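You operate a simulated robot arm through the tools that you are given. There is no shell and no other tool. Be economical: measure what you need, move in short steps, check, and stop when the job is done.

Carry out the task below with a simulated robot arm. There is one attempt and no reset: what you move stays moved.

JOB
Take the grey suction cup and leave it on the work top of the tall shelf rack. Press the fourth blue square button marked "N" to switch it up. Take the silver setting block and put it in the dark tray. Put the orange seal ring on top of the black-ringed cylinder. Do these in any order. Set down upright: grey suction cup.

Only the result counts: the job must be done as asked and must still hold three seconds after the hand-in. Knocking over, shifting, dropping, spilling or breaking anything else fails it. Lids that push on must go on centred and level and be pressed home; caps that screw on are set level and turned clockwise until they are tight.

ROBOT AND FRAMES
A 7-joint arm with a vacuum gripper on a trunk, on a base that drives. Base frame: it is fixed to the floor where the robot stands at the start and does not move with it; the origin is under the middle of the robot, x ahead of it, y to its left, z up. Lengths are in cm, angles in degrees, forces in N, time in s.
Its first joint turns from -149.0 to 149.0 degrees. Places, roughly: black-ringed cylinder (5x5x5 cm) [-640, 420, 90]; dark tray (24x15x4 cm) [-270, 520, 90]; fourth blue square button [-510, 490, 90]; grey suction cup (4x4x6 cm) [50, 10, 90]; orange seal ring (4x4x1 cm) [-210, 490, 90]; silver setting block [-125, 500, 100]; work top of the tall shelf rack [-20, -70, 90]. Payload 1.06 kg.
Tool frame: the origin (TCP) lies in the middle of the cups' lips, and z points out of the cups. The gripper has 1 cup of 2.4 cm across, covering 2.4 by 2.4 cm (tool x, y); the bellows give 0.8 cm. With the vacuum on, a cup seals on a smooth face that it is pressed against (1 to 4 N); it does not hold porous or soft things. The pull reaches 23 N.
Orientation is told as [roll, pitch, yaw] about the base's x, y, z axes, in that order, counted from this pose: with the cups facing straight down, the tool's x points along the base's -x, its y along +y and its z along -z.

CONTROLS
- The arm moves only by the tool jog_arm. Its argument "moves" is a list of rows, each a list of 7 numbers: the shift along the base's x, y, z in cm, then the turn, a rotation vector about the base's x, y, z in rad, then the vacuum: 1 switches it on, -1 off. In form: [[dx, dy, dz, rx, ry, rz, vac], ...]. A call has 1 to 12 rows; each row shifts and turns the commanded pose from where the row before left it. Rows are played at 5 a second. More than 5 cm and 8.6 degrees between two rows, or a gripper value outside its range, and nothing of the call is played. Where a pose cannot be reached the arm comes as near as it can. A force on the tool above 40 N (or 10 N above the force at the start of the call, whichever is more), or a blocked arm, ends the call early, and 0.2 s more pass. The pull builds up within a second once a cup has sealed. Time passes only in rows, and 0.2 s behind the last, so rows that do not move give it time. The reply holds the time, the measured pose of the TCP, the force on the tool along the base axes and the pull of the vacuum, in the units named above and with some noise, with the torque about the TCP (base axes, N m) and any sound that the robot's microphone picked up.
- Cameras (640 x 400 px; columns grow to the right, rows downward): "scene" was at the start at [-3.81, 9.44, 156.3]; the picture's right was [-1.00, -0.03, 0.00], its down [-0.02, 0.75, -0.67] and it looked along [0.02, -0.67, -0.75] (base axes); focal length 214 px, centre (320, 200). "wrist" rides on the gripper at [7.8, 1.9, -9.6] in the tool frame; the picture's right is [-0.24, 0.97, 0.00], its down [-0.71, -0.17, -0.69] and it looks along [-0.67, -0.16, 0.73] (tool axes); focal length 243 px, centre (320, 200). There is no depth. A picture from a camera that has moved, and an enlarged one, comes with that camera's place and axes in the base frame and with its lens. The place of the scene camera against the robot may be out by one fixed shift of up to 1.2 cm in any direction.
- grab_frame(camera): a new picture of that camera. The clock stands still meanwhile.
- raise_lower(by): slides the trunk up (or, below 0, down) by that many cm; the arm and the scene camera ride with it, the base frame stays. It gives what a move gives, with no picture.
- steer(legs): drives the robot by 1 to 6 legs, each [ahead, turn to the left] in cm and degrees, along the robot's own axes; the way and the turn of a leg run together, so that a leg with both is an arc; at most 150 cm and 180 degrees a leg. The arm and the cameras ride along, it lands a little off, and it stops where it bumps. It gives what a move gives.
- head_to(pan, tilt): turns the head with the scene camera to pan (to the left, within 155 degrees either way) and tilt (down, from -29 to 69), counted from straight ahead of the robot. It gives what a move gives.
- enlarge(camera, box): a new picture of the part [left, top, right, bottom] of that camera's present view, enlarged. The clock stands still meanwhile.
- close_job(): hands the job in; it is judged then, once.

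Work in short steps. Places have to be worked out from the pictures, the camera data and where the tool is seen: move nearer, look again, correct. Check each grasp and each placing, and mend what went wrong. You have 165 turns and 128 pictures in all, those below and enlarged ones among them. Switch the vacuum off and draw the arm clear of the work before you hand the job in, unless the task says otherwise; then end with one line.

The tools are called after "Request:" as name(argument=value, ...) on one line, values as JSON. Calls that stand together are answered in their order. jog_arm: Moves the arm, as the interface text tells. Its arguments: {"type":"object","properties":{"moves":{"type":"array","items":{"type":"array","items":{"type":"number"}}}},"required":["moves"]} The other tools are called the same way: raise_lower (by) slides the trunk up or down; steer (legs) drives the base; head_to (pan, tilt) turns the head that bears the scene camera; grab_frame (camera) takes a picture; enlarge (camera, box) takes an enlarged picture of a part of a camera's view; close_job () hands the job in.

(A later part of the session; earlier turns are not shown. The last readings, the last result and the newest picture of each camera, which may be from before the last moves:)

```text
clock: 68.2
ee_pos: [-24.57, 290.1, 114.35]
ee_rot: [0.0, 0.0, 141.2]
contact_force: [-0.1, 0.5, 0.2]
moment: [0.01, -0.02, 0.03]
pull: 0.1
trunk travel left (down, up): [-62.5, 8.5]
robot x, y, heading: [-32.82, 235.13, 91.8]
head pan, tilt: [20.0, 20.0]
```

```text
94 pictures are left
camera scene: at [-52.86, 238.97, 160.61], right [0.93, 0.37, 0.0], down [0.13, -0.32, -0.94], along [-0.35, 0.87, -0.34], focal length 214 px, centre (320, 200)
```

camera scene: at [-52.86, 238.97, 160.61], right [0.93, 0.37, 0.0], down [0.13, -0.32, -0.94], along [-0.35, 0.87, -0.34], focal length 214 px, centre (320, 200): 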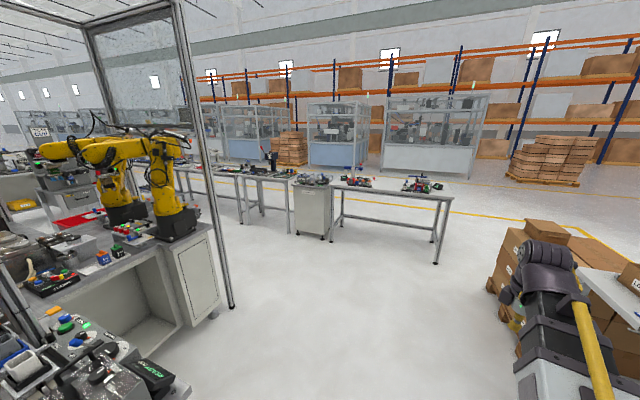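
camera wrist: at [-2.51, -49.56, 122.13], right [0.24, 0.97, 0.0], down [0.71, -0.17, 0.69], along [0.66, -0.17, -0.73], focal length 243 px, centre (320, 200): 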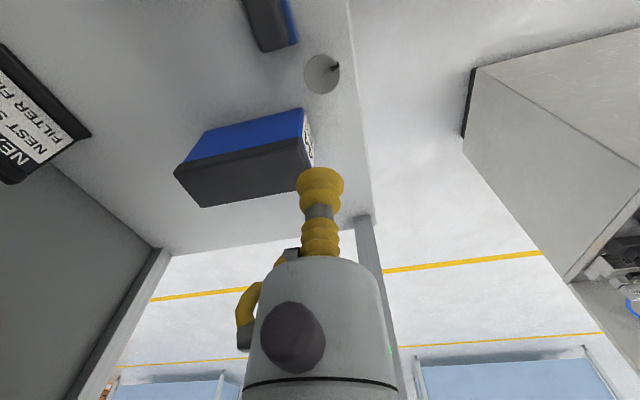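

The row of tables lies ahead; I zoom on them.

Request:
enlarge(camera="scene", box=[150, 130, 310, 230])

Request:
enlarge(camera="scene", box=[280, 150, 460, 262])

```text
4.00 times, centred on (230, 180) of scene
camera zoom: at [-52.86, 238.97, 160.61], right [0.93, 0.37, 0.0], down [0.13, -0.32, -0.94], along [-0.35, 0.87, -0.34], focal length 858 px, centre (680, 280)
```

zoom: 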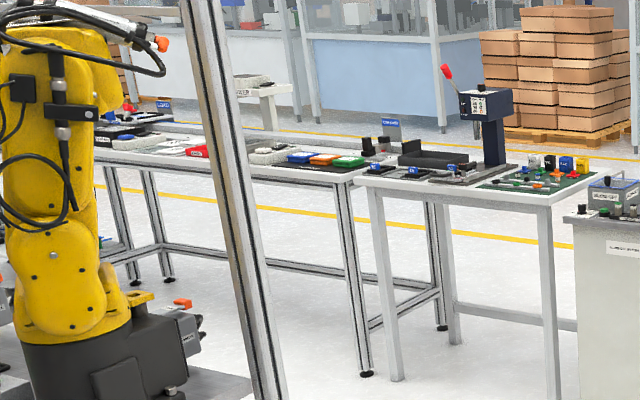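

```text
3.56 times, centred on (370, 206) of scene
camera zoom: at [-52.86, 238.97, 160.61], right [0.93, 0.37, 0.0], down [0.13, -0.32, -0.94], along [-0.35, 0.87, -0.34], focal length 763 px, centre (142, 179)
```

zoom: 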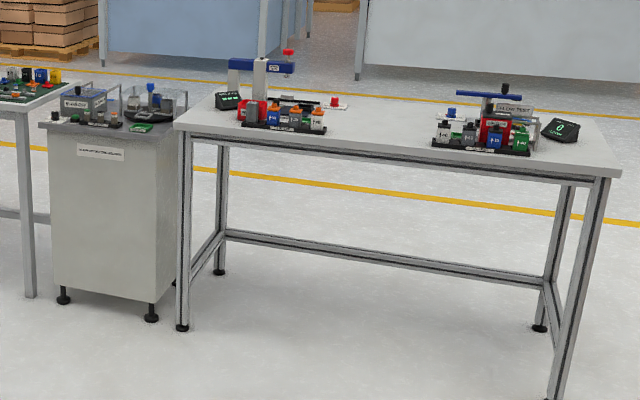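

Table fronts look to be at y≈480–490. I'll drive so as to stand alongside them facing -x, with the arm then working to the right side.

Request:
steer(legs=[[100, 0], [0, 48], [105, 0], [0, 40]])

Request:
head_to(pan=-90, tilt=35)

Request:
grab_frame(camera="scene")

```text
clock: 82.5
ee_pos: [-170.09, 418.1, 114.41]
ee_rot: [-0.1, -0.1, -131.6]
contact_force: [0.9, 0.2, -1.0]
moment: [-0.01, 0.0, -0.01]
pull: 0.1
trunk travel left (down, up): [-62.5, 8.5]
robot x, y, heading: [-115.34, 406.73, 178.7]
head pan, tilt: [20.0, 20.0]
```

```text
clock: 84.4
ee_pos: [-170.13, 418.12, 114.36]
ee_rot: [-0.1, 0.1, -131.6]
contact_force: [0.8, 0.3, -0.5]
moment: [-0.01, -0.02, 0.0]
pull: 0.0
trunk travel left (down, up): [-62.5, 8.5]
robot x, y, heading: [-115.55, 407.0, 178.7]
head pan, tilt: [-90.0, 35.0]
```

```text
91 pictures are left
camera scene: at [-110.67, 398.97, 158.23], right [1.0, -0.02, 0.0], down [-0.01, -0.57, -0.82], along [0.02, 0.82, -0.57], focal length 214 px, centre (320, 200)
```

scene: 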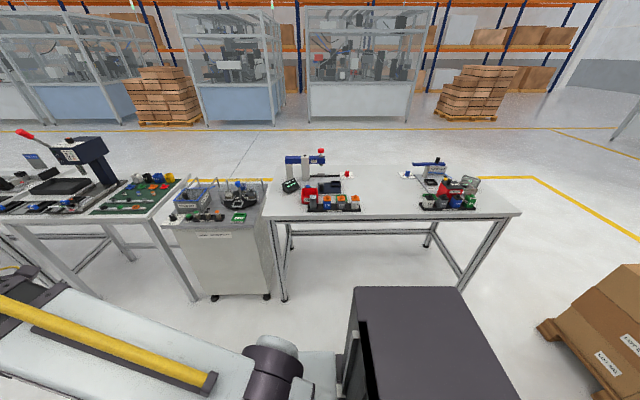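

I zoom into the near table objects.

Request:
enlarge(camera="scene", box=[270, 145, 370, 220])

Request:
enlarge(camera="scene", box=[160, 170, 270, 240])

Request:
enlarge(camera="scene", box=[0, 120, 190, 240])

```text
5.33 times, centred on (320, 182) of scene
camera zoom: at [-110.67, 398.97, 158.23], right [1.0, -0.02, 0.0], down [-0.01, -0.57, -0.82], along [0.02, 0.82, -0.57], focal length 1144 px, centre (320, 293)
```

zoom: 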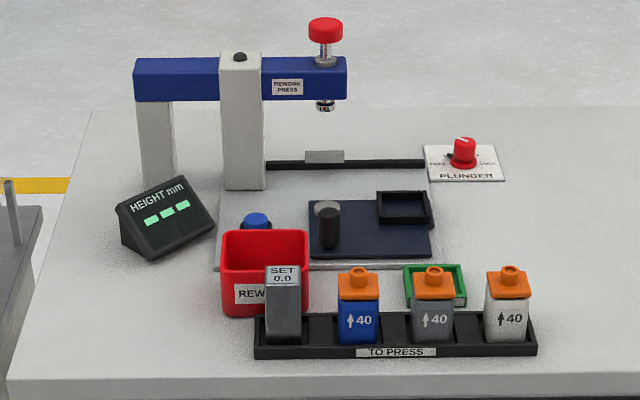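

```text
5.71 times, centred on (215, 205) of scene
camera zoom: at [-110.67, 398.97, 158.23], right [1.0, -0.02, 0.0], down [-0.01, -0.57, -0.82], along [0.02, 0.82, -0.57], focal length 1226 px, centre (920, 171)
```

zoom: 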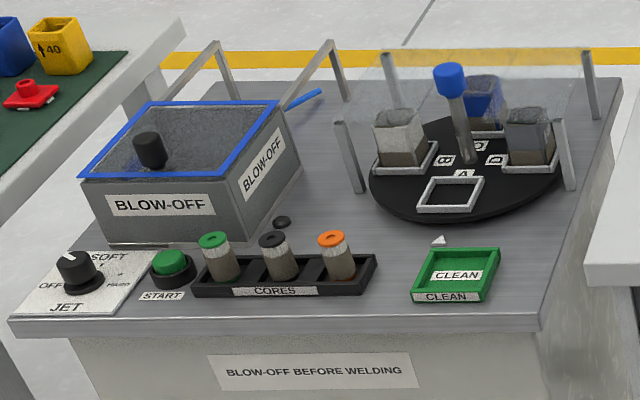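

```text
3.33 times, centred on (95, 180) of scene
camera zoom: at [-110.67, 398.97, 158.23], right [1.0, -0.02, 0.0], down [-0.01, -0.57, -0.82], along [0.02, 0.82, -0.57], focal length 715 px, centre (1070, 267)
```

zoom: 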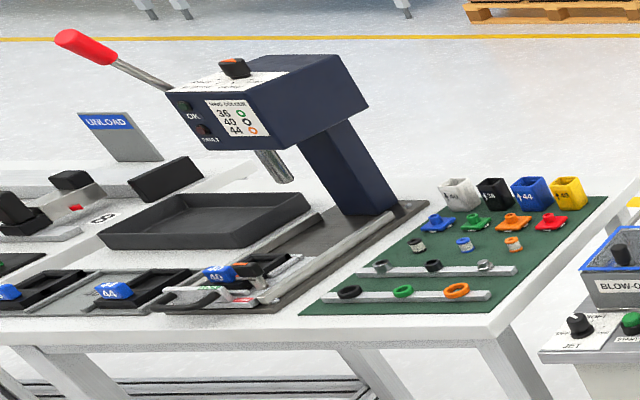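

The silver "SET 0.0" block stands in the "TO PRESS" rack at about [-112,486]. I swing the arm to the right side along an arc (yaw following).

Request:
jog_arm(moves=[[1.18, 4.74, 0, 0, 0, -0.087, -1], [1.6, 4.62, 0, 0, 0, -0.087, -1], [2.0, 4.45, 0, 0, 0, -0.087, -1], [2.37, 4.27, 0, 0, 0, -0.087, -1], [2.74, 4.05, 0, 0, 0, -0.087, -1], [3.08, 3.79, 0, 0, 0, -0.087, -1], [3.4, 3.51, 0, 0, 0, -0.087, -1], [3.7, 3.2, 0, 0, 0, -0.087, -1], [3.95, 2.86, 0, 0, 0, -0.087, -1], [4.2, 2.51, 0, 0, 0, -0.087, -1], [4.39, 2.13, 0, 0, 0, -0.087, -1], [4.56, 1.75, 0, 0, 0, -0.087, -1]])

Request:
jog_arm(moves=[[4.7, 1.34, 0, 0, 0, -0.087, -1], [4.8, 0.92, 0, 0, 0, -0.087, -1], [3.5, 3, 0, 0, 0, -0.05, -1], [0, 4, 0, 0, 0, 0, -1], [0, 0, 0, 0, 0, 0, -1]])

Request:
grab_frame(camera="wrist")

Request:
grab_frame(camera="scene")

```text
clock: 87.0
ee_pos: [-132.91, 460.14, 114.38]
ee_rot: [-0.1, 0.1, 168.6]
contact_force: [-0.1, -0.4, -0.3]
moment: [0.02, 0.02, -0.01]
pull: 0.1
trunk travel left (down, up): [-62.5, 8.5]
robot x, y, heading: [-115.54, 406.57, 178.8]
head pan, tilt: [-90.0, 35.0]
```

```text
clock: 88.2
ee_pos: [-119.77, 469.44, 114.54]
ee_rot: [-0.1, 0.0, 155.8]
contact_force: [-0.2, 0.7, 0.3]
moment: [-0.01, 0.0, 0.02]
pull: 0.1
trunk travel left (down, up): [-62.5, 8.5]
robot x, y, heading: [-115.49, 406.57, 179.0]
head pan, tilt: [-90.0, 35.0]
```

```text
87 pictures are left
camera wrist: at [-113.51, 464.39, 124.04], right [-0.61, -0.79, 0.0], down [-0.58, 0.44, 0.69], along [-0.54, 0.42, -0.73], focal length 243 px, centre (320, 200)
```

wrist: 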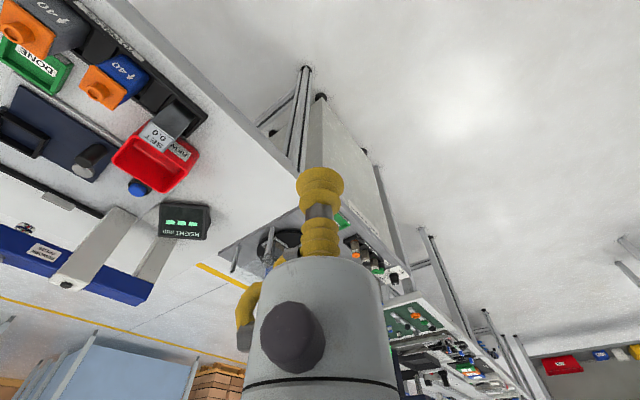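

```text
86 pictures are left
camera scene: at [-110.67, 399.01, 158.23], right [1.0, -0.02, 0.0], down [-0.01, -0.57, -0.82], along [0.02, 0.82, -0.57], focal length 214 px, centre (320, 200)
```

scene: 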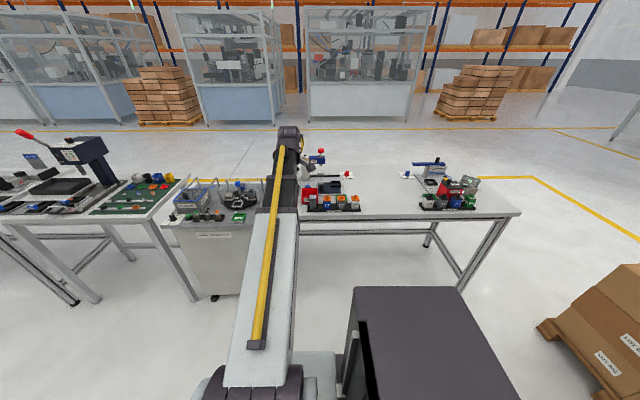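

Wrist ray agrees: block ≈[-112.8,487]. I move above it and look again.

Request:
jog_arm(moves=[[1.5, 4, 0, 0, 0, 0, -1], [1.5, 4, 0, 0, 0, 0, -1], [1.5, 4, -0.5, 0, 0, 0, -1], [1.5, 4, -0.5, 0, 0, 0, -1], [1, 1.5, -1, 0, 0, 0, -1], [0, 0, 0, 0, 0, 0, -1]])

Request:
enlarge(camera="wrist", box=[200, 50, 440, 200])

```text
clock: 89.6
ee_pos: [-112.94, 486.63, 112.59]
ee_rot: [-0.2, 0.0, 155.9]
contact_force: [0.1, -0.3, 0.3]
moment: [0.02, -0.04, 0.02]
pull: 0.0
trunk travel left (down, up): [-62.5, 8.5]
robot x, y, heading: [-115.59, 406.82, 178.8]
head pan, tilt: [-90.0, 35.0]
```

```text
2.67 times, centred on (320, 125) of wrist
camera zoom: at [-106.5, 481.74, 121.98], right [-0.61, -0.79, 0.0], down [-0.58, 0.44, 0.69], along [-0.54, 0.42, -0.73], focal length 647 px, centre (320, 400)
```

zoom: 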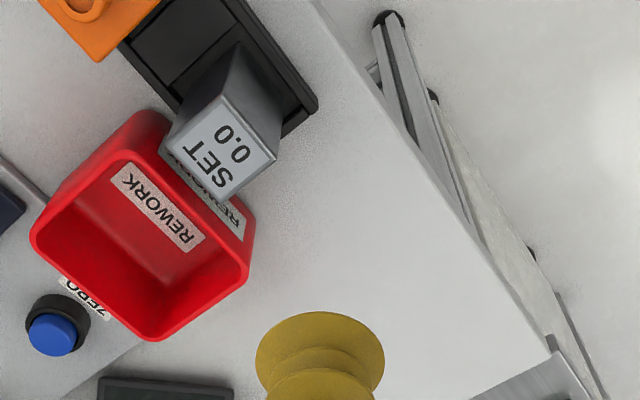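

Triangulated: block top ≈[-112.7,491.9,94.4]. Move over it and down to z≈102.

Request:
jog_arm(moves=[[0.2, 2.6, -3, 0, 0, 0, -1], [0, 2.6, -3, 0, 0, 0, -1], [0, 0, -4, 0, 0, 0, -1], [0, 0, 0, 0, 0, 0, -1]])

Request:
enlarge(camera="wrist", box=[200, 50, 440, 200])

```text
clock: 90.6
ee_pos: [-112.74, 491.98, 102.29]
ee_rot: [-0.1, 0.1, 155.8]
contact_force: [0.6, 0.4, -0.1]
moment: [0.04, 0.0, 0.0]
pull: 0.0
trunk travel left (down, up): [-62.5, 8.5]
robot x, y, heading: [-115.48, 407.21, 178.7]
head pan, tilt: [-90.0, 35.0]
```

```text
2.67 times, centred on (320, 125) of wrist
camera zoom: at [-106.27, 487.07, 111.83], right [-0.61, -0.79, 0.0], down [-0.58, 0.44, 0.69], along [-0.54, 0.42, -0.73], focal length 647 px, centre (320, 400)
```

zoom: 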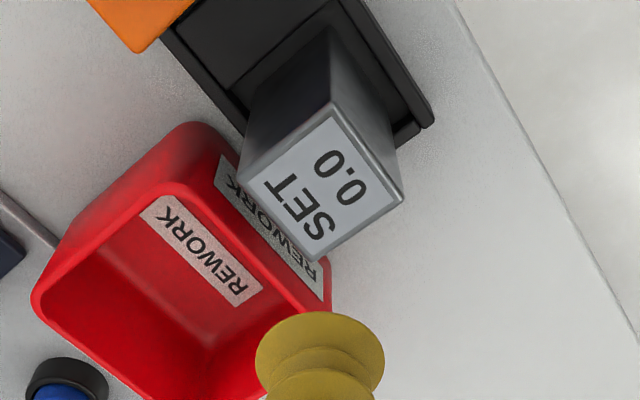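

Refined: top ≈[-112.45,491.9,95.0], ~3 cm square. Descend with vacuum.

Request:
jog_arm(moves=[[0.3, 0, -2.5, 0, 0, 0, -1], [0, 0, -2.5, 0, 0, 0, 1], [0, 0, -1.2, 0, 0, 0, 1], [0, 0, -0.6, 0, 0, 0, 1], [0, 0, 0, 0, 0, 0, 1]])

```text
clock: 91.8
ee_pos: [-112.4, 491.87, 95.56]
ee_rot: [-0.1, -0.1, 156.0]
contact_force: [-0.1, 0.2, -0.1]
moment: [-0.03, 0.0, 0.01]
pull: 0.0
trunk travel left (down, up): [-62.5, 8.5]
robot x, y, heading: [-115.3, 407.04, 178.7]
head pan, tilt: [-90.0, 35.0]
```

Not touching yet; lower in fine steps.

Request:
jog_arm(moves=[[0, 0, -0.3, 0, 0, 0, 1], [0, 0, -0.3, 0, 0, 0, 1], [0, 0, 0, 0, 0, 0, 1], [0, 0, 0, 0, 0, 0, 1]])

```text
clock: 92.8
ee_pos: [-112.37, 491.99, 94.94]
ee_rot: [-0.1, 0.0, 155.9]
contact_force: [0.0, -0.2, 0.7]
moment: [0.03, -0.02, 0.01]
pull: 0.0
trunk travel left (down, up): [-62.5, 8.5]
robot x, y, heading: [-115.4, 406.93, 178.8]
head pan, tilt: [-90.0, 35.0]
```

Request:
jog_arm(moves=[[0, 0, -0.2, 0, 0, 0, 1], [0, 0, -0.15, 0, 0, 0, 1], [0, 0, 0, 0, 0, 0, 1], [0, 0, 0, 0, 0, 0, 1]])

```text
clock: 93.8
ee_pos: [-112.44, 491.91, 94.72]
ee_rot: [-0.1, 0.0, 155.9]
contact_force: [-0.2, -0.1, 0.0]
moment: [-0.02, 0.01, -0.02]
pull: 0.1
trunk travel left (down, up): [-62.5, 8.5]
robot x, y, heading: [-115.42, 407.16, 178.5]
head pan, tilt: [-90.0, 35.0]
```

Still slightly above; I look at the gap while lowering a bit more.

Request:
jog_arm(moves=[[0, 0, -0.2, 0, 0, 0, 1], [0, 0, -0.2, 0, 0, 0, 1], [0, 0, 0, 0, 0, 0, 1], [0, 0, 0, 0, 0, 0, 1]])

Request:
enlarge(camera="wrist", box=[240, 110, 400, 210])

```text
clock: 94.8
ee_pos: [-112.33, 492.09, 94.37]
ee_rot: [-0.2, 0.0, 155.8]
contact_force: [1.8, 1.3, 5.4]
moment: [0.0, 0.01, 0.01]
pull: 22.9
trunk travel left (down, up): [-62.5, 8.5]
robot x, y, heading: [-115.69, 407.33, 179.0]
head pan, tilt: [-90.0, 35.0]
```

```text
4.00 times, centred on (320, 160) of wrist
camera zoom: at [-106.04, 487.03, 103.79], right [-0.61, -0.79, 0.0], down [-0.58, 0.44, 0.69], along [-0.54, 0.42, -0.73], focal length 970 px, centre (320, 360)
```

zoom: 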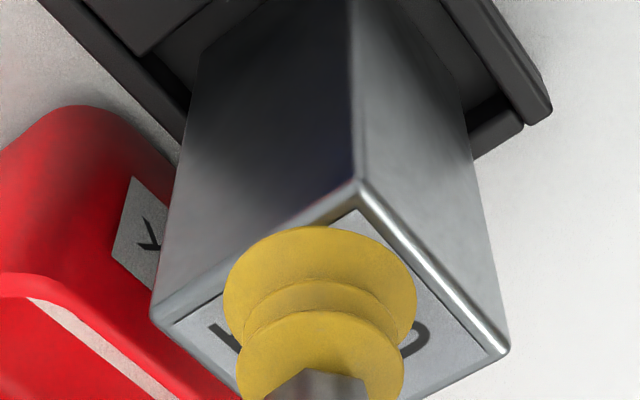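

Sealed. Lift straight up.

Request:
jog_arm(moves=[[0, 0, 0.4, 0, 0, 0, 1], [0, 0, 0.6, 0, 0, 0, 1], [0, 0, 1, 0, 0, 0, 1], [0, 0, 2, 0, 0, 0, 1], [0, 0, 3, 0, 0, 0, 1], [0, 0, 4, 0, 0, 0, 1], [0, 0, 4, 0, 0, 0, 1], [0, 0, 4, 0, 0, 0, 1], [0, 0, 0, 0, 0, 0, 1]])

Request:
grab_frame(camera="scene")

Request:
grab_frame(camera="wrist")

```text
clock: 96.8
ee_pos: [-112.1, 491.88, 113.34]
ee_rot: [-0.1, 0.1, 155.9]
contact_force: [0.5, 0.2, -2.7]
moment: [-0.01, 0.0, 0.01]
pull: 22.8
trunk travel left (down, up): [-62.5, 8.5]
robot x, y, heading: [-115.34, 406.95, 178.7]
head pan, tilt: [-90.0, 35.0]
```

```text
82 pictures are left
camera scene: at [-110.65, 398.99, 158.23], right [1.0, -0.02, 0.0], down [-0.01, -0.57, -0.82], along [0.02, 0.82, -0.57], focal length 214 px, centre (320, 200)
```

scene: 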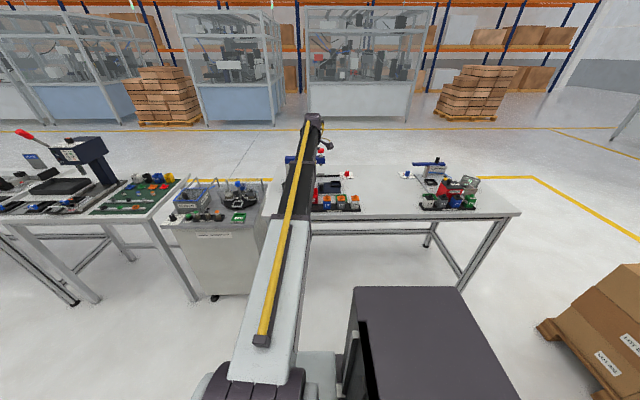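

```text
81 pictures are left
camera wrist: at [-105.77, 486.99, 122.84], right [-0.61, -0.79, 0.0], down [-0.58, 0.44, 0.69], along [-0.54, 0.42, -0.73], focal length 243 px, centre (320, 200)
```

wrist: 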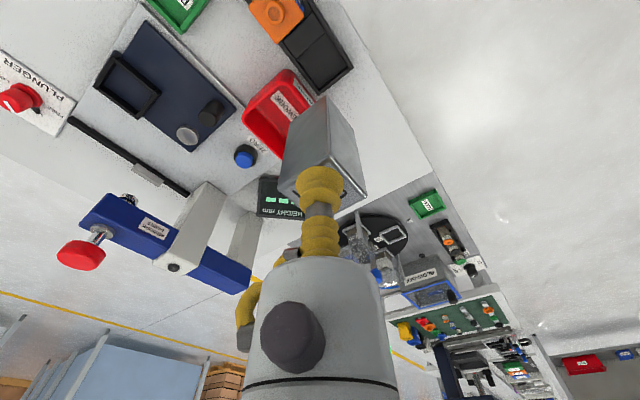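

Block held securely. I retract toward the robot, then swing the arm ahead for travelling.

Request:
jog_arm(moves=[[-0.6, -4, 0.5, 0, 0, 0, 1], [-0.6, -4.5, 0, 0, 0, 0, 1], [-0.6, -4.5, 0, 0, 0, 0, 1], [-0.6, -4.5, 0, 0, 0, 0, 1], [-0.6, -4.5, 0, 0, 0, 0.04, 1], [-1, -4, 0, 0, 0, 0.05, 1], [-2, -2, 0, 0, 0, 0.087, 1], [-4.6, -0.5, 0, 0, 0, 0.087, 1], [-4.7, -0.92, 0, 0, 0, 0.087, 1], [-4.7, -1.34, 0, 0, 0, 0.087, 1], [-4.56, -1.75, 0, 0, 0, 0.087, 1]])

Request:
jog_arm(moves=[[-4.39, -2.13, 0, 0, 0, 0.087, 1], [-4.2, -2.51, 0, 0, 0, 0.087, 1], [-3.95, -2.86, 0, 0, 0, 0.087, 1], [-3.7, -3.2, 0, 0, 0, 0.087, 1], [-3.4, -3.51, 0, 0, 0, 0.087, 1], [-3.08, -3.79, 0, 0, 0, 0.087, 1], [-2.74, -4.05, 0, 0, 0, 0.087, 1], [-2.37, -4.27, 0, 0, 0, 0.087, 1], [-2.0, -4.45, 0, 0, 0, 0.087, 1], [0, 0, 0, 0, 0, 0, 1]])

```text
clock: 99.2
ee_pos: [-136.9, 459.55, 113.91]
ee_rot: [-0.1, 0.0, -174.0]
contact_force: [-0.2, 0.2, -2.6]
moment: [0.01, 0.01, -0.03]
pull: 22.9
trunk travel left (down, up): [-62.5, 8.5]
robot x, y, heading: [-115.57, 406.92, 178.9]
head pan, tilt: [-90.0, 35.0]
```

```text
clock: 101.4
ee_pos: [-166.86, 428.36, 113.72]
ee_rot: [-0.2, 0.0, -129.3]
contact_force: [0.2, 0.2, -2.7]
moment: [0.03, -0.01, 0.0]
pull: 23.1
trunk travel left (down, up): [-62.5, 8.5]
robot x, y, heading: [-115.55, 406.96, 178.7]
head pan, tilt: [-90.0, 35.0]
```

I look ahead along -x before driving.

Request:
head_to(pan=-15, tilt=30)

Request:
grab_frame(camera="scene")

```text
clock: 102.9
ee_pos: [-166.81, 428.41, 113.63]
ee_rot: [-0.2, 0.0, -129.3]
contact_force: [0.1, -0.6, -3.4]
moment: [0.05, -0.04, -0.03]
pull: 22.7
trunk travel left (down, up): [-62.5, 8.5]
robot x, y, heading: [-115.42, 407.07, 178.5]
head pan, tilt: [-15.0, 30.0]
```

```text
80 pictures are left
camera scene: at [-119.55, 392.71, 159.0], right [0.28, 0.96, 0.0], down [0.48, -0.14, -0.87], along [-0.83, 0.24, -0.5], focal length 214 px, centre (320, 200)
```

scene: 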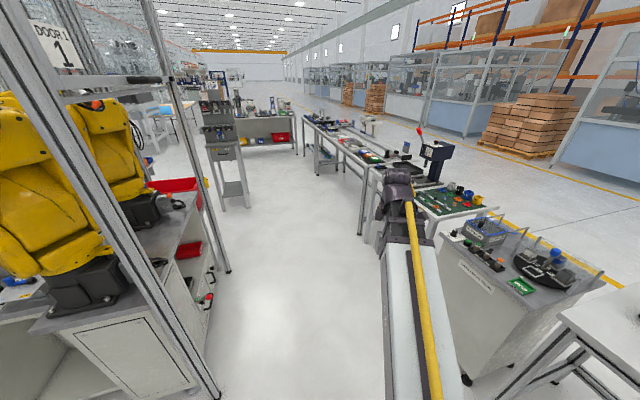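

Aisle is clear. Drive slightly toward the tables along -x to about x=-262, y=434.

Request:
steer(legs=[[0, -9], [148, 0], [0, 9]])

Request:
head_to(pan=-90, tilt=45)

Request:
grab_frame(camera="scene")

```text
clock: 111.6
ee_pos: [-313.13, 455.79, 113.68]
ee_rot: [-0.2, 0.0, -129.8]
contact_force: [0.5, -0.3, -3.0]
moment: [-0.02, -0.04, 0.05]
pull: 23.0
trunk travel left (down, up): [-62.5, 8.5]
robot x, y, heading: [-262.04, 433.82, 178.3]
head pan, tilt: [-15.0, 30.0]
```

```text
clock: 113.0
ee_pos: [-313.21, 455.97, 113.66]
ee_rot: [-0.1, 0.0, -129.9]
contact_force: [0.1, 0.3, -3.1]
moment: [0.04, -0.04, 0.0]
pull: 22.9
trunk travel left (down, up): [-62.5, 8.5]
robot x, y, heading: [-262.05, 433.88, 178.1]
head pan, tilt: [-90.0, 45.0]
```

```text
79 pictures are left
camera scene: at [-257.37, 425.24, 156.75], right [1.0, -0.03, 0.0], down [-0.02, -0.71, -0.71], along [0.02, 0.71, -0.71], focal length 214 px, centre (320, 200)
```

scene: 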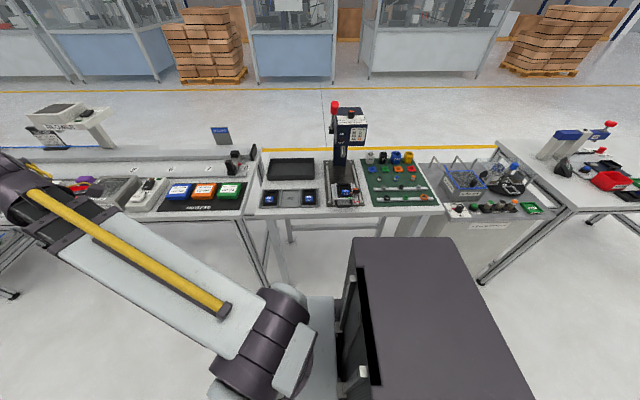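

Request:
enlarge(camera="scene", box=[240, 95, 440, 220])

```text
3.20 times, centred on (340, 158) of scene
camera zoom: at [-257.37, 425.24, 156.75], right [1.0, -0.03, 0.0], down [-0.02, -0.71, -0.71], along [0.02, 0.71, -0.71], focal length 686 px, centre (256, 336)
```

zoom: 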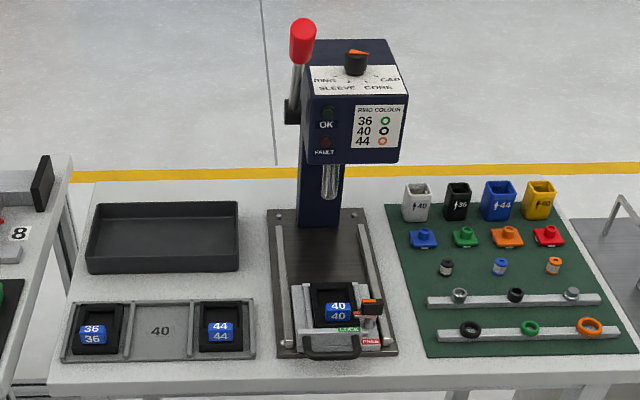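

Tray centre ≈[-270,517]; I'll aim for its left half (x≈-274), well clear of the press. Swing the arm to the side.

Request:
jog_arm(moves=[[2.0, 4.45, 0, 0, 0, -0.087, 1], [2.37, 4.27, 0, 0, 0, -0.087, 1], [2.74, 4.05, 0, 0, 0, -0.087, 1], [3.08, 3.79, 0, 0, 0, -0.087, 1], [3.4, 3.51, 0, 0, 0, -0.087, 1], [3.7, 3.2, 0, 0, 0, -0.087, 1], [3.95, 2.86, 0, 0, 0, -0.087, 1], [4.2, 2.51, 0, 0, 0, -0.087, 1], [4.39, 2.13, 0, 0, 0, -0.087, 1], [4.56, 1.75, 0, 0, 0, -0.087, 1], [4.7, 1.34, 0, 0, 0, -0.087, 1], [0, 0, 0, 0, 0, 0, 1]])

Request:
jog_arm(moves=[[0, 4.5, 0, 0, 0, 0, 1], [0, 4.5, 0, 0, 0, 0, 1], [0, 4.5, 0, 0, 0, 0, 1], [0, 4.5, 0, 0, 0, 0, 1], [0, 4.5, 0, 0, 0, 0, 1], [0, 3.5, 0, 0, 0, 0, 1], [0, 0, 0, 0, 0, 0, 1]])

Request:
grab_frame(camera="wrist")

Request:
grab_frame(camera="scene")

```text
clock: 115.7
ee_pos: [-273.71, 489.91, 113.5]
ee_rot: [-0.1, 0.0, 175.3]
contact_force: [0.6, 0.3, -2.6]
moment: [0.02, -0.02, 0.0]
pull: 22.7
trunk travel left (down, up): [-62.5, 8.5]
robot x, y, heading: [-262.33, 433.85, 178.1]
head pan, tilt: [-90.0, 45.0]
```

```text
clock: 117.2
ee_pos: [-273.77, 515.7, 113.6]
ee_rot: [0.0, 0.0, 175.4]
contact_force: [1.4, -0.3, -2.4]
moment: [-0.04, -0.03, 0.01]
pull: 23.0
trunk travel left (down, up): [-62.5, 8.5]
robot x, y, heading: [-262.02, 433.65, 178.2]
head pan, tilt: [-90.0, 45.0]
```

```text
77 pictures are left
camera wrist: at [-266.21, 513.18, 123.1], right [-0.31, -0.95, 0.0], down [-0.69, 0.23, 0.69], along [-0.65, 0.22, -0.73], focal length 243 px, centre (320, 200)
```

wrist: 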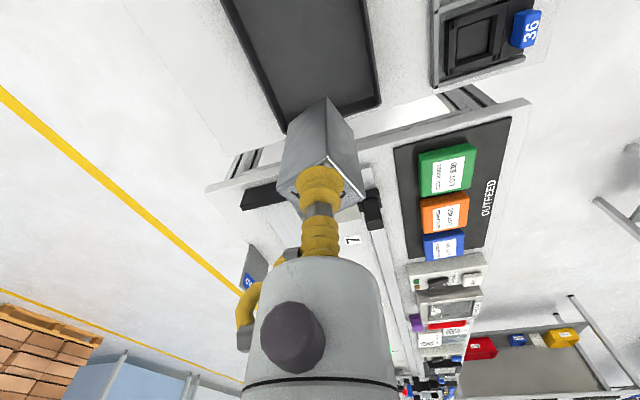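

```text
76 pictures are left
camera scene: at [-257.35, 425.27, 156.75], right [1.0, -0.03, 0.0], down [-0.02, -0.71, -0.71], along [0.02, 0.71, -0.71], focal length 214 px, centre (320, 200)
```

scene: 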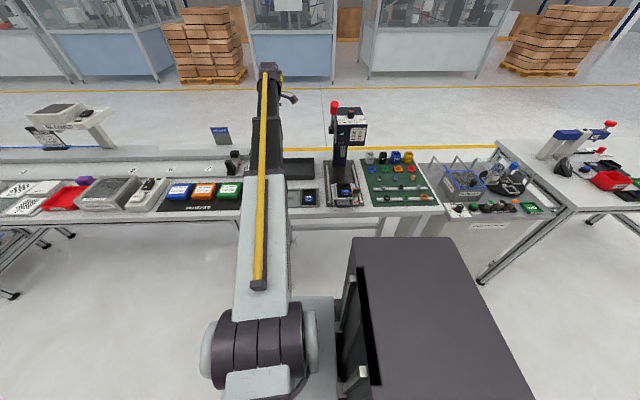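

Tray outer spans y≈510–523.4, left edge x≈-280.5. I centre at about [-271.5,516.5] and descend.

Request:
jog_arm(moves=[[1.2, 0.4, -3, 0, 0, 0, 1], [1.2, 0.4, -3, 0, 0, 0, 1], [0, 0, -3, 0, 0, 0, 1], [0, 0, -2, 0, 0, 0, 1], [0, 0, -1.5, 0, 0, 0, 1], [0, 0, 0, 0, 0, 0, 1]])

Request:
grab_frame(camera="wrist")

```text
clock: 118.7
ee_pos: [-271.56, 516.42, 101.18]
ee_rot: [-0.1, 0.1, 175.4]
contact_force: [-0.1, -0.1, -2.6]
moment: [0.01, -0.06, 0.01]
pull: 23.1
trunk travel left (down, up): [-62.5, 8.5]
robot x, y, heading: [-261.93, 433.81, 178.3]
head pan, tilt: [-90.0, 45.0]
```

```text
75 pictures are left
camera wrist: at [-264.06, 513.94, 110.61], right [-0.31, -0.95, 0.0], down [-0.69, 0.23, 0.69], along [-0.65, 0.22, -0.73], focal length 243 px, centre (320, 200)
```

wrist: 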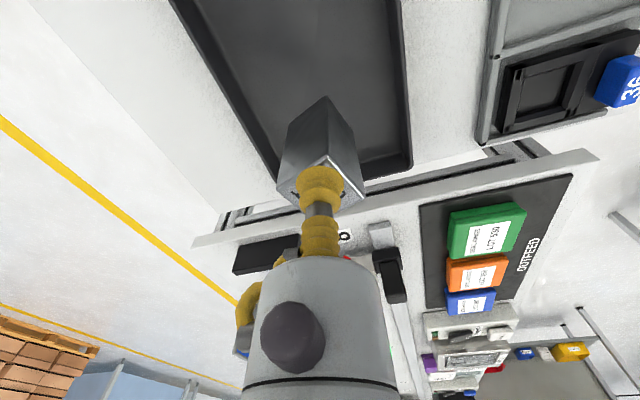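

Well centred. Continue downward gently.

Request:
jog_arm(moves=[[0, 0, -1.5, 0, 0, 0, 1], [0, 0, -1, 0, 0, 0, 1], [0, 0, -0.6, 0, 0, 0, 1], [0, 0, -0.4, 0, 0, 0, 1], [0, 0, -0.4, 0, 0, 0, 1], [0, 0, 0, 0, 0, 0, 1]])

```text
clock: 120.0
ee_pos: [-271.79, 516.53, 97.19]
ee_rot: [-0.1, 0.1, 175.4]
contact_force: [-0.6, -0.5, -3.0]
moment: [0.01, -0.02, 0.02]
pull: 23.0
trunk travel left (down, up): [-62.5, 8.5]
robot x, y, heading: [-261.97, 433.96, 178.4]
head pan, tilt: [-90.0, 45.0]
```

Request:
jog_arm(moves=[[0, 0, -0.4, 0, 0, 0, 1], [0, 0, -0.4, 0, 0, 0, 1], [0, 0, -0.4, 0, 0, 0, 1], [0, 0, 0, 0, 0, 0, 1]])

Request:
grab_frame(camera="wrist")

```text
clock: 121.0
ee_pos: [-271.59, 516.56, 96.07]
ee_rot: [-0.2, 0.0, 175.4]
contact_force: [0.7, 0.6, -3.3]
moment: [-0.03, -0.02, 0.01]
pull: 22.6
trunk travel left (down, up): [-62.5, 8.5]
robot x, y, heading: [-262.4, 434.13, 178.2]
head pan, tilt: [-90.0, 45.0]
```

```text
74 pictures are left
camera wrist: at [-264.03, 514.02, 105.53], right [-0.31, -0.95, 0.0], down [-0.69, 0.23, 0.69], along [-0.65, 0.22, -0.73], focal length 243 px, centre (320, 200)
```

wrist: 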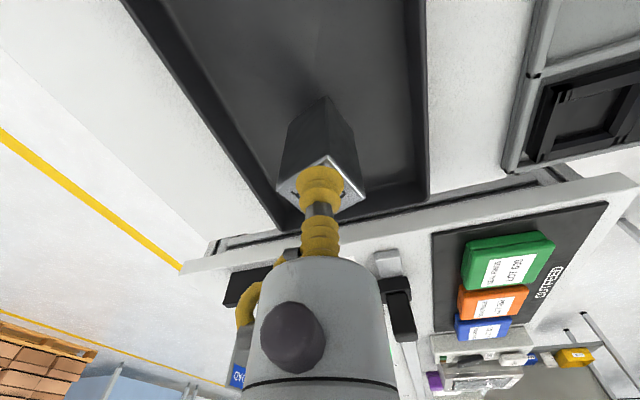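

Nearly at the floor of the tray; a few more fine steps.

Request:
jog_arm(moves=[[0, 0, -0.3, 0, 0, 0, 1], [0, 0, -0.3, 0, 0, 0, 1], [0, 0, -0.3, 0, 0, 0, 1], [0, 0, 0, 0, 0, 0, 1]])

```text
clock: 122.0
ee_pos: [-271.84, 516.65, 95.18]
ee_rot: [0.0, 0.1, 175.4]
contact_force: [0.5, 0.4, -1.8]
moment: [-0.02, -0.01, 0.03]
pull: 22.8
trunk travel left (down, up): [-62.5, 8.5]
robot x, y, heading: [-261.85, 434.0, 178.3]
head pan, tilt: [-90.0, 45.0]
```

Request:
jog_arm(moves=[[0, 0, -0.2, 0, 0, 0, 1], [0, 0, -0.2, 0, 0, 0, 1], [0, 0, -0.2, 0, 0, 0, 1], [0, 0, 0, 0, 0, 0, 1]])

```text
clock: 123.0
ee_pos: [-271.74, 516.6, 94.58]
ee_rot: [-0.1, 0.0, 175.5]
contact_force: [0.8, 0.1, -2.7]
moment: [0.0, -0.03, 0.01]
pull: 22.9
trunk travel left (down, up): [-62.5, 8.5]
robot x, y, heading: [-261.99, 434.11, 178.2]
head pan, tilt: [-90.0, 45.0]
```

Request:
jog_arm(moves=[[0, 0, -0.25, 0, 0, 0, 1], [0, 0, -0.25, 0, 0, 0, 1], [0, 0, -0.25, 0, 0, 0, 1], [0, 0, 0, 0, 0, 0, 1]])

```text
clock: 124.0
ee_pos: [-271.69, 516.53, 93.83]
ee_rot: [-0.2, -0.1, 175.4]
contact_force: [1.9, 4.7, 16.8]
moment: [0.01, 0.03, 0.01]
pull: 23.2
trunk travel left (down, up): [-62.5, 8.5]
robot x, y, heading: [-262.1, 433.74, 178.3]
head pan, tilt: [-90.0, 45.0]
```

Contact with the tray floor. Ease up slightly, release and retreat.

Request:
jog_arm(moves=[[0, 0, 0.15, 0, 0, 0, 1], [0, 0, 0, 0, 0, 0, -1], [0, 0, 0, 0, 0, 0, -1], [0, 0, 0, 0, 0, 0, -1], [0, 0, 0, 0, 0, 0, -1], [0, 0, 0.3, 0, 0, 0, -1], [0, 0, 0.6, 0, 0, 0, -1], [0, 0, 3, 0, 0, 0, -1], [0, 0, 4, 0, 0, 0, -1], [0, 0, 4, 0, 0, 0, -1], [0, 0, 4, 0, 0, 0, -1], [0, 0, 0, 0, 0, 0, -1]])

Request:
grab_frame(camera="wrist")

```text
clock: 126.7
ee_pos: [-271.57, 516.7, 109.96]
ee_rot: [-0.1, 0.0, 175.5]
contact_force: [-0.9, 0.0, -0.2]
moment: [-0.02, 0.01, 0.01]
pull: 0.0
trunk travel left (down, up): [-62.5, 8.5]
robot x, y, heading: [-262.14, 433.7, 178.2]
head pan, tilt: [-90.0, 45.0]
```

```text
73 pictures are left
camera wrist: at [-263.93, 514.14, 119.39], right [-0.31, -0.95, 0.0], down [-0.69, 0.23, 0.69], along [-0.65, 0.22, -0.73], focal length 243 px, centre (320, 200)
```

wrist: 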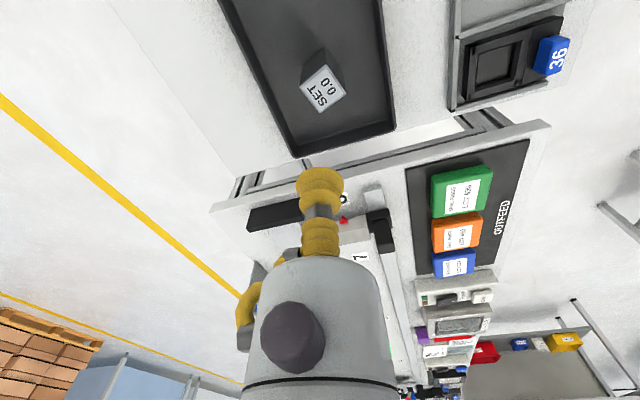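

The block stands in the tray. Next the orange ring at ≈[-208,493]; the press stands between, so I retract, swing the arm ahead and back up past it.

Request:
jog_arm(moves=[[0, -4.5, 1, 0, 0, 0, -1], [0, -4.5, 1, 0, 0, 0, -1], [0, -4.5, 1, 0, 0, 0, -1], [0, -4.5, 0, 0, 0, 0, -1], [0, -4.5, 0, 0, 0, 0, -1], [-1, -4.3, 0, 0, 0, 0, -1], [-4.7, -1.34, 0, 0, 0, 0.087, -1], [-4.56, -1.75, 0, 0, 0, 0.087, -1], [-4.39, -2.13, 0, 0, 0, 0.087, -1], [-4.2, -2.51, 0, 0, 0, 0.087, -1], [-3.95, -2.86, 0, 0, 0, 0.087, -1], [-3.7, -3.2, 0, 0, 0, 0.087, -1]])

Request:
jog_arm(moves=[[-3.4, -3.51, 0, 0, 0, 0.087, -1], [-3.08, -3.79, 0, 0, 0, 0.087, -1], [-2.74, -4.05, 0, 0, 0, 0.087, -1], [-2.37, -4.27, 0, 0, 0, 0.087, -1], [-2.0, -4.45, 0, 0, 0, 0.087, -1], [0, 0, 0, 0, 0, 0, -1]])

Request:
steer(legs=[[-82, 0]])

Request:
grab_frame(camera="scene")

```text
clock: 129.2
ee_pos: [-298.16, 475.81, 112.84]
ee_rot: [-0.1, 0.1, -154.7]
contact_force: [-0.5, 0.4, 0.1]
moment: [0.0, 0.0, 0.01]
pull: 0.1
trunk travel left (down, up): [-62.5, 8.5]
robot x, y, heading: [-262.0, 433.87, 178.4]
head pan, tilt: [-90.0, 45.0]
```

```text
clock: 130.7
ee_pos: [-311.74, 455.84, 113.02]
ee_rot: [-0.2, 0.0, -129.8]
contact_force: [-0.6, 0.4, 0.1]
moment: [-0.01, 0.0, -0.01]
pull: 0.0
trunk travel left (down, up): [-62.5, 8.5]
robot x, y, heading: [-261.56, 434.03, 178.1]
head pan, tilt: [-90.0, 45.0]
```

```text
clock: 135.0
ee_pos: [-229.74, 453.25, 113.02]
ee_rot: [-0.2, 0.0, -129.7]
contact_force: [0.1, 0.1, -0.7]
moment: [0.01, -0.03, 0.0]
pull: 0.1
trunk travel left (down, up): [-62.5, 8.5]
robot x, y, heading: [-179.95, 431.52, 178.6]
head pan, tilt: [-90.0, 45.0]
```

```text
72 pictures are left
camera scene: at [-175.18, 422.76, 156.74], right [1.0, -0.03, 0.0], down [-0.02, -0.71, -0.71], along [0.02, 0.71, -0.71], focal length 214 px, centre (320, 200)
```

scene: 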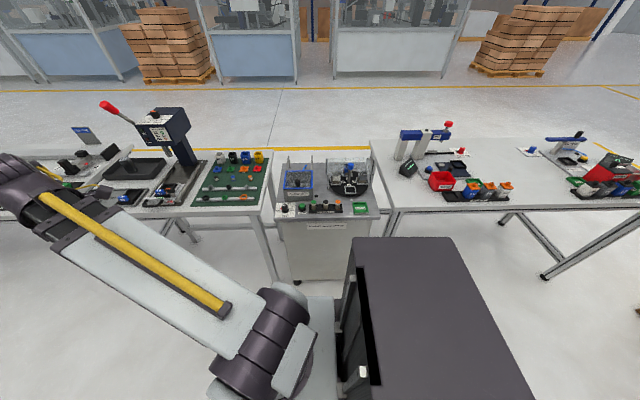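

Request:
enlarge(camera="scene", box=[190, 145, 280, 215])

```text
5.71 times, centred on (235, 180) of scene
camera zoom: at [-175.18, 422.76, 156.74], right [1.0, -0.03, 0.0], down [-0.02, -0.71, -0.71], along [0.02, 0.71, -0.71], focal length 1226 px, centre (806, 314)
```

zoom: 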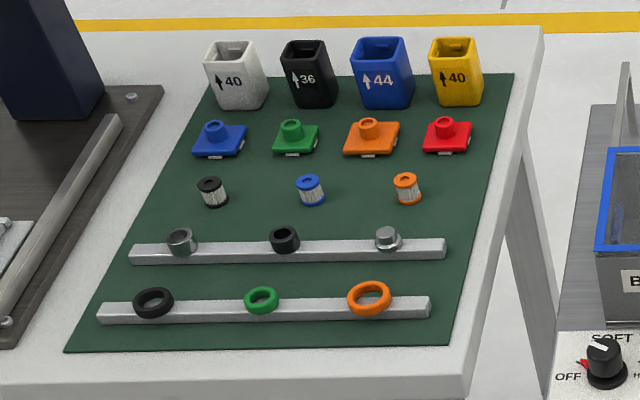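

Ring ≈[-208,494] lying on a bar. Swing the arm toward it.

Request:
jog_arm(moves=[[2.0, 4.45, 0, 0, 0, -0.087, -1], [2.37, 4.27, 0, 0, 0, -0.087, -1], [2.74, 4.05, 0, 0, 0, -0.087, -1], [3.08, 3.79, 0, 0, 0, -0.087, -1], [3.4, 3.51, 0, 0, 0, -0.087, -1], [3.7, 3.2, 0, 0, 0, -0.087, -1], [3.7, 2.86, 0, 0, 0, -0.087, -1], [2, 4, -1, 0, 0, -0.05, -1], [-1, 4, -2, 0, 0, 0, -1], [0, 0, 0, 0, 0, 0, -1]])

Request:
grab_frame(camera="wrist")

```text
clock: 137.2
ee_pos: [-207.7, 487.37, 110.14]
ee_rot: [-0.1, 0.0, -167.3]
contact_force: [-0.2, -0.2, -0.4]
moment: [-0.02, 0.01, -0.01]
pull: 0.1
trunk travel left (down, up): [-62.5, 8.5]
robot x, y, heading: [-179.98, 431.65, 178.5]
head pan, tilt: [-90.0, 45.0]
```

```text
70 pictures are left
camera wrist: at [-199.71, 487.31, 119.48], right [-0.02, -1.0, 0.0], down [-0.73, 0.01, 0.69], along [-0.69, 0.01, -0.73], focal length 243 px, centre (320, 200)
```

wrist: 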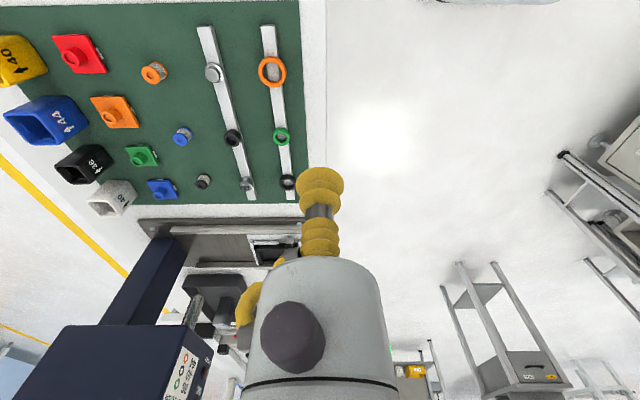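

Ring at ≈[-208.4,493.2]. Move above, down to z≈97.

Request:
jog_arm(moves=[[-0.3, 3, -3, 0, 0, 0, -1], [-0.3, 3, -3, 0, 0, 0, -1], [0, 0, -4, 0, 0, 0, -1], [0, 0, -3, 0, 0, 0, -1], [0, 0, 0, 0, 0, 0, -1]])

Request:
enlarge(camera="wrist", box=[240, 80, 400, 180])

```text
clock: 138.4
ee_pos: [-208.27, 493.29, 97.1]
ee_rot: [-0.3, -0.1, -167.4]
contact_force: [-0.3, 0.0, -0.1]
moment: [0.03, -0.01, -0.04]
pull: 0.0
trunk travel left (down, up): [-62.5, 8.5]
robot x, y, heading: [-179.9, 431.73, 178.4]
head pan, tilt: [-90.0, 45.0]
```

```text
4.00 times, centred on (320, 130) of wrist
camera zoom: at [-200.25, 493.2, 106.46], right [-0.02, -1.0, 0.0], down [-0.73, 0.01, 0.69], along [-0.69, 0.01, -0.73], focal length 970 px, centre (320, 480)
```

zoom: 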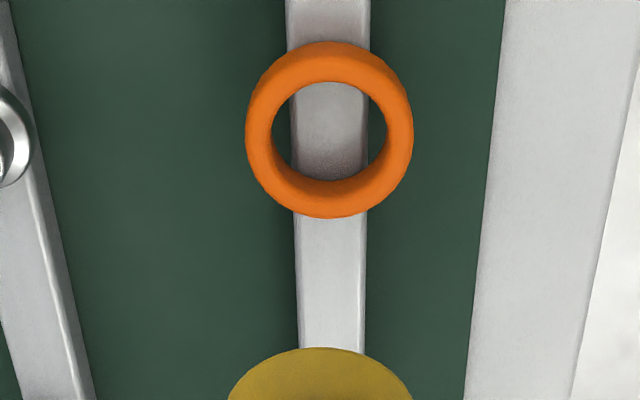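

Ring OD ≈3.2, hole ≈2.2 cm, top z≈88: the 2.4 cm cup may just cover the hole if centred well. I lower to z≈91 and refine.

Request:
jog_arm(moves=[[0.05, -0.15, -3, 0.005, 0, 0, -1], [0, 0, -2.5, 0, 0, 0, -1], [0, 0, 0, 0, 0, 0, -1]])

Request:
enlarge(camera="wrist", box=[240, 110, 400, 210])

```text
clock: 139.2
ee_pos: [-208.37, 493.32, 91.57]
ee_rot: [-0.5, 0.1, -167.3]
contact_force: [0.4, -0.6, 0.7]
moment: [0.0, -0.02, -0.03]
pull: 0.0
trunk travel left (down, up): [-62.5, 8.5]
robot x, y, heading: [-179.68, 431.41, 178.6]
head pan, tilt: [-90.0, 45.0]
```

```text
4.00 times, centred on (320, 160) of wrist
camera zoom: at [-200.26, 493.01, 101.05], right [-0.02, -1.0, -0.01], down [-0.73, 0.01, 0.69], along [-0.69, 0.02, -0.73], focal length 970 px, centre (320, 360)
```

zoom: 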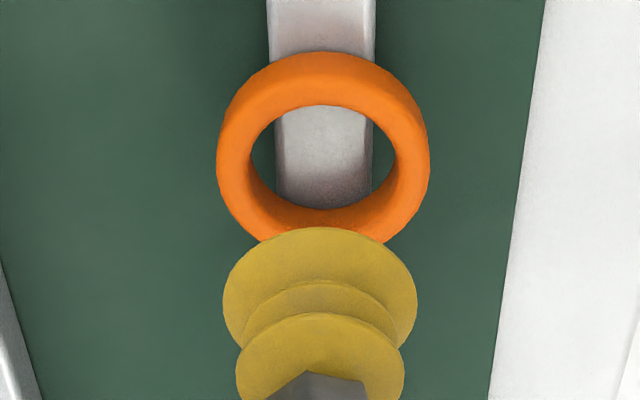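

Aligned within about 1 mm by geometry. Lower to ~89.3 and recheck.

Request:
jog_arm(moves=[[0.05, 0, -1.2, 0.005, 0, 0, -1], [0, 0, -1, 0, 0, 0, -1], [0, 0, 0, 0, 0, 0, -1]])

Request:
enlarge(camera="wrist", box=[240, 110, 400, 210])

```text
clock: 140.0
ee_pos: [-208.1, 493.3, 89.43]
ee_rot: [-0.7, 0.1, -167.4]
contact_force: [-0.7, 0.1, 0.6]
moment: [0.01, -0.02, -0.01]
pull: 0.0
trunk travel left (down, up): [-62.5, 8.5]
robot x, y, heading: [-179.87, 431.51, 178.1]
head pan, tilt: [-90.0, 45.0]
```

```text
4.00 times, centred on (320, 160) of wrist
camera zoom: at [-200.13, 492.99, 98.84], right [-0.02, -1.0, -0.01], down [-0.73, 0.0, 0.69], along [-0.69, 0.02, -0.73], focal length 970 px, centre (320, 360)
```

zoom: 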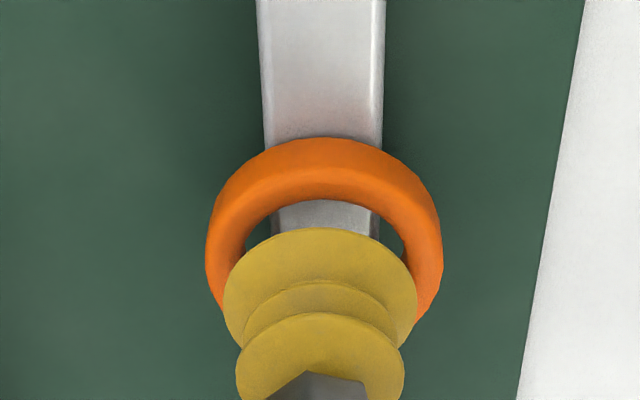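

Laterally centred; along x perhaps 1–2 mm to -x. I level the tool, shift -0.1 and press gently with vacuum.

Request:
jog_arm(moves=[[-0.12, -0.03, -0.4, -0.012, 0, 0, 1], [0, 0, -0.4, 0, 0, 0, 1], [0, 0, -0.2, 0, 0, 0, 1], [0, 0, 0, 0, 0, 0, 1]])

Request:
enlarge(camera="wrist", box=[240, 110, 400, 210])

```text
clock: 141.0
ee_pos: [-208.28, 493.23, 88.39]
ee_rot: [0.1, 0.0, -167.4]
contact_force: [-1.0, -0.4, 0.7]
moment: [-0.02, 0.0, 0.0]
pull: 22.7
trunk travel left (down, up): [-62.5, 8.5]
robot x, y, heading: [-179.59, 431.37, 178.2]
head pan, tilt: [-90.0, 45.0]
```

```text
4.00 times, centred on (320, 160) of wrist
camera zoom: at [-200.24, 493.04, 97.89], right [-0.02, -1.0, 0.0], down [-0.73, 0.01, 0.69], along [-0.69, 0.01, -0.73], focal length 970 px, centre (320, 360)
```

zoom: 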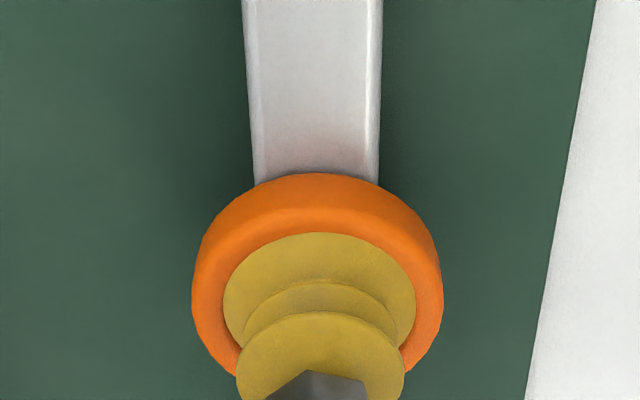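

Sealed. Lift gently and verify.

Request:
jog_arm(moves=[[0, 0, 0.3, 0, 0, 0, 1], [0, 0, 0.5, 0, 0, 0, 1], [0, 0, 1, 0, 0, 0, 1], [0, 0, 2, 0, 0, 0, 1], [0, 0, 4, 0, 0, 0, 1], [0, 0, 4, 0, 0, 0, 1], [0, -1, 4, 0, 0, 0, 1], [0, -2, 4, 0, 0, 0, 1], [0, -2, 4, 0, 0, 0, 1], [0, 0, 0, 0, 0, 0, 1]])

Request:
grab_frame(camera="wrist")

```text
clock: 143.2
ee_pos: [-208.35, 487.85, 112.19]
ee_rot: [0.0, 0.1, -167.4]
contact_force: [0.3, -0.6, 0.1]
moment: [-0.01, 0.01, -0.01]
pull: 22.8
trunk travel left (down, up): [-62.5, 8.5]
robot x, y, heading: [-179.75, 431.65, 178.5]
head pan, tilt: [-90.0, 45.0]
```

```text
65 pictures are left
camera wrist: at [-200.27, 487.83, 121.67], right [-0.02, -1.0, 0.0], down [-0.73, 0.01, 0.69], along [-0.69, 0.01, -0.73], focal length 243 px, centre (320, 200)
```

wrist: 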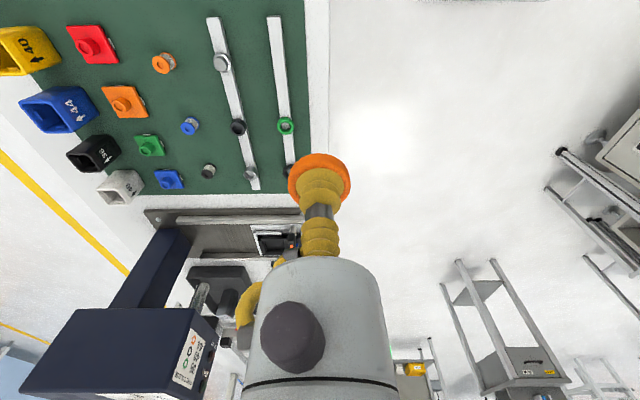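

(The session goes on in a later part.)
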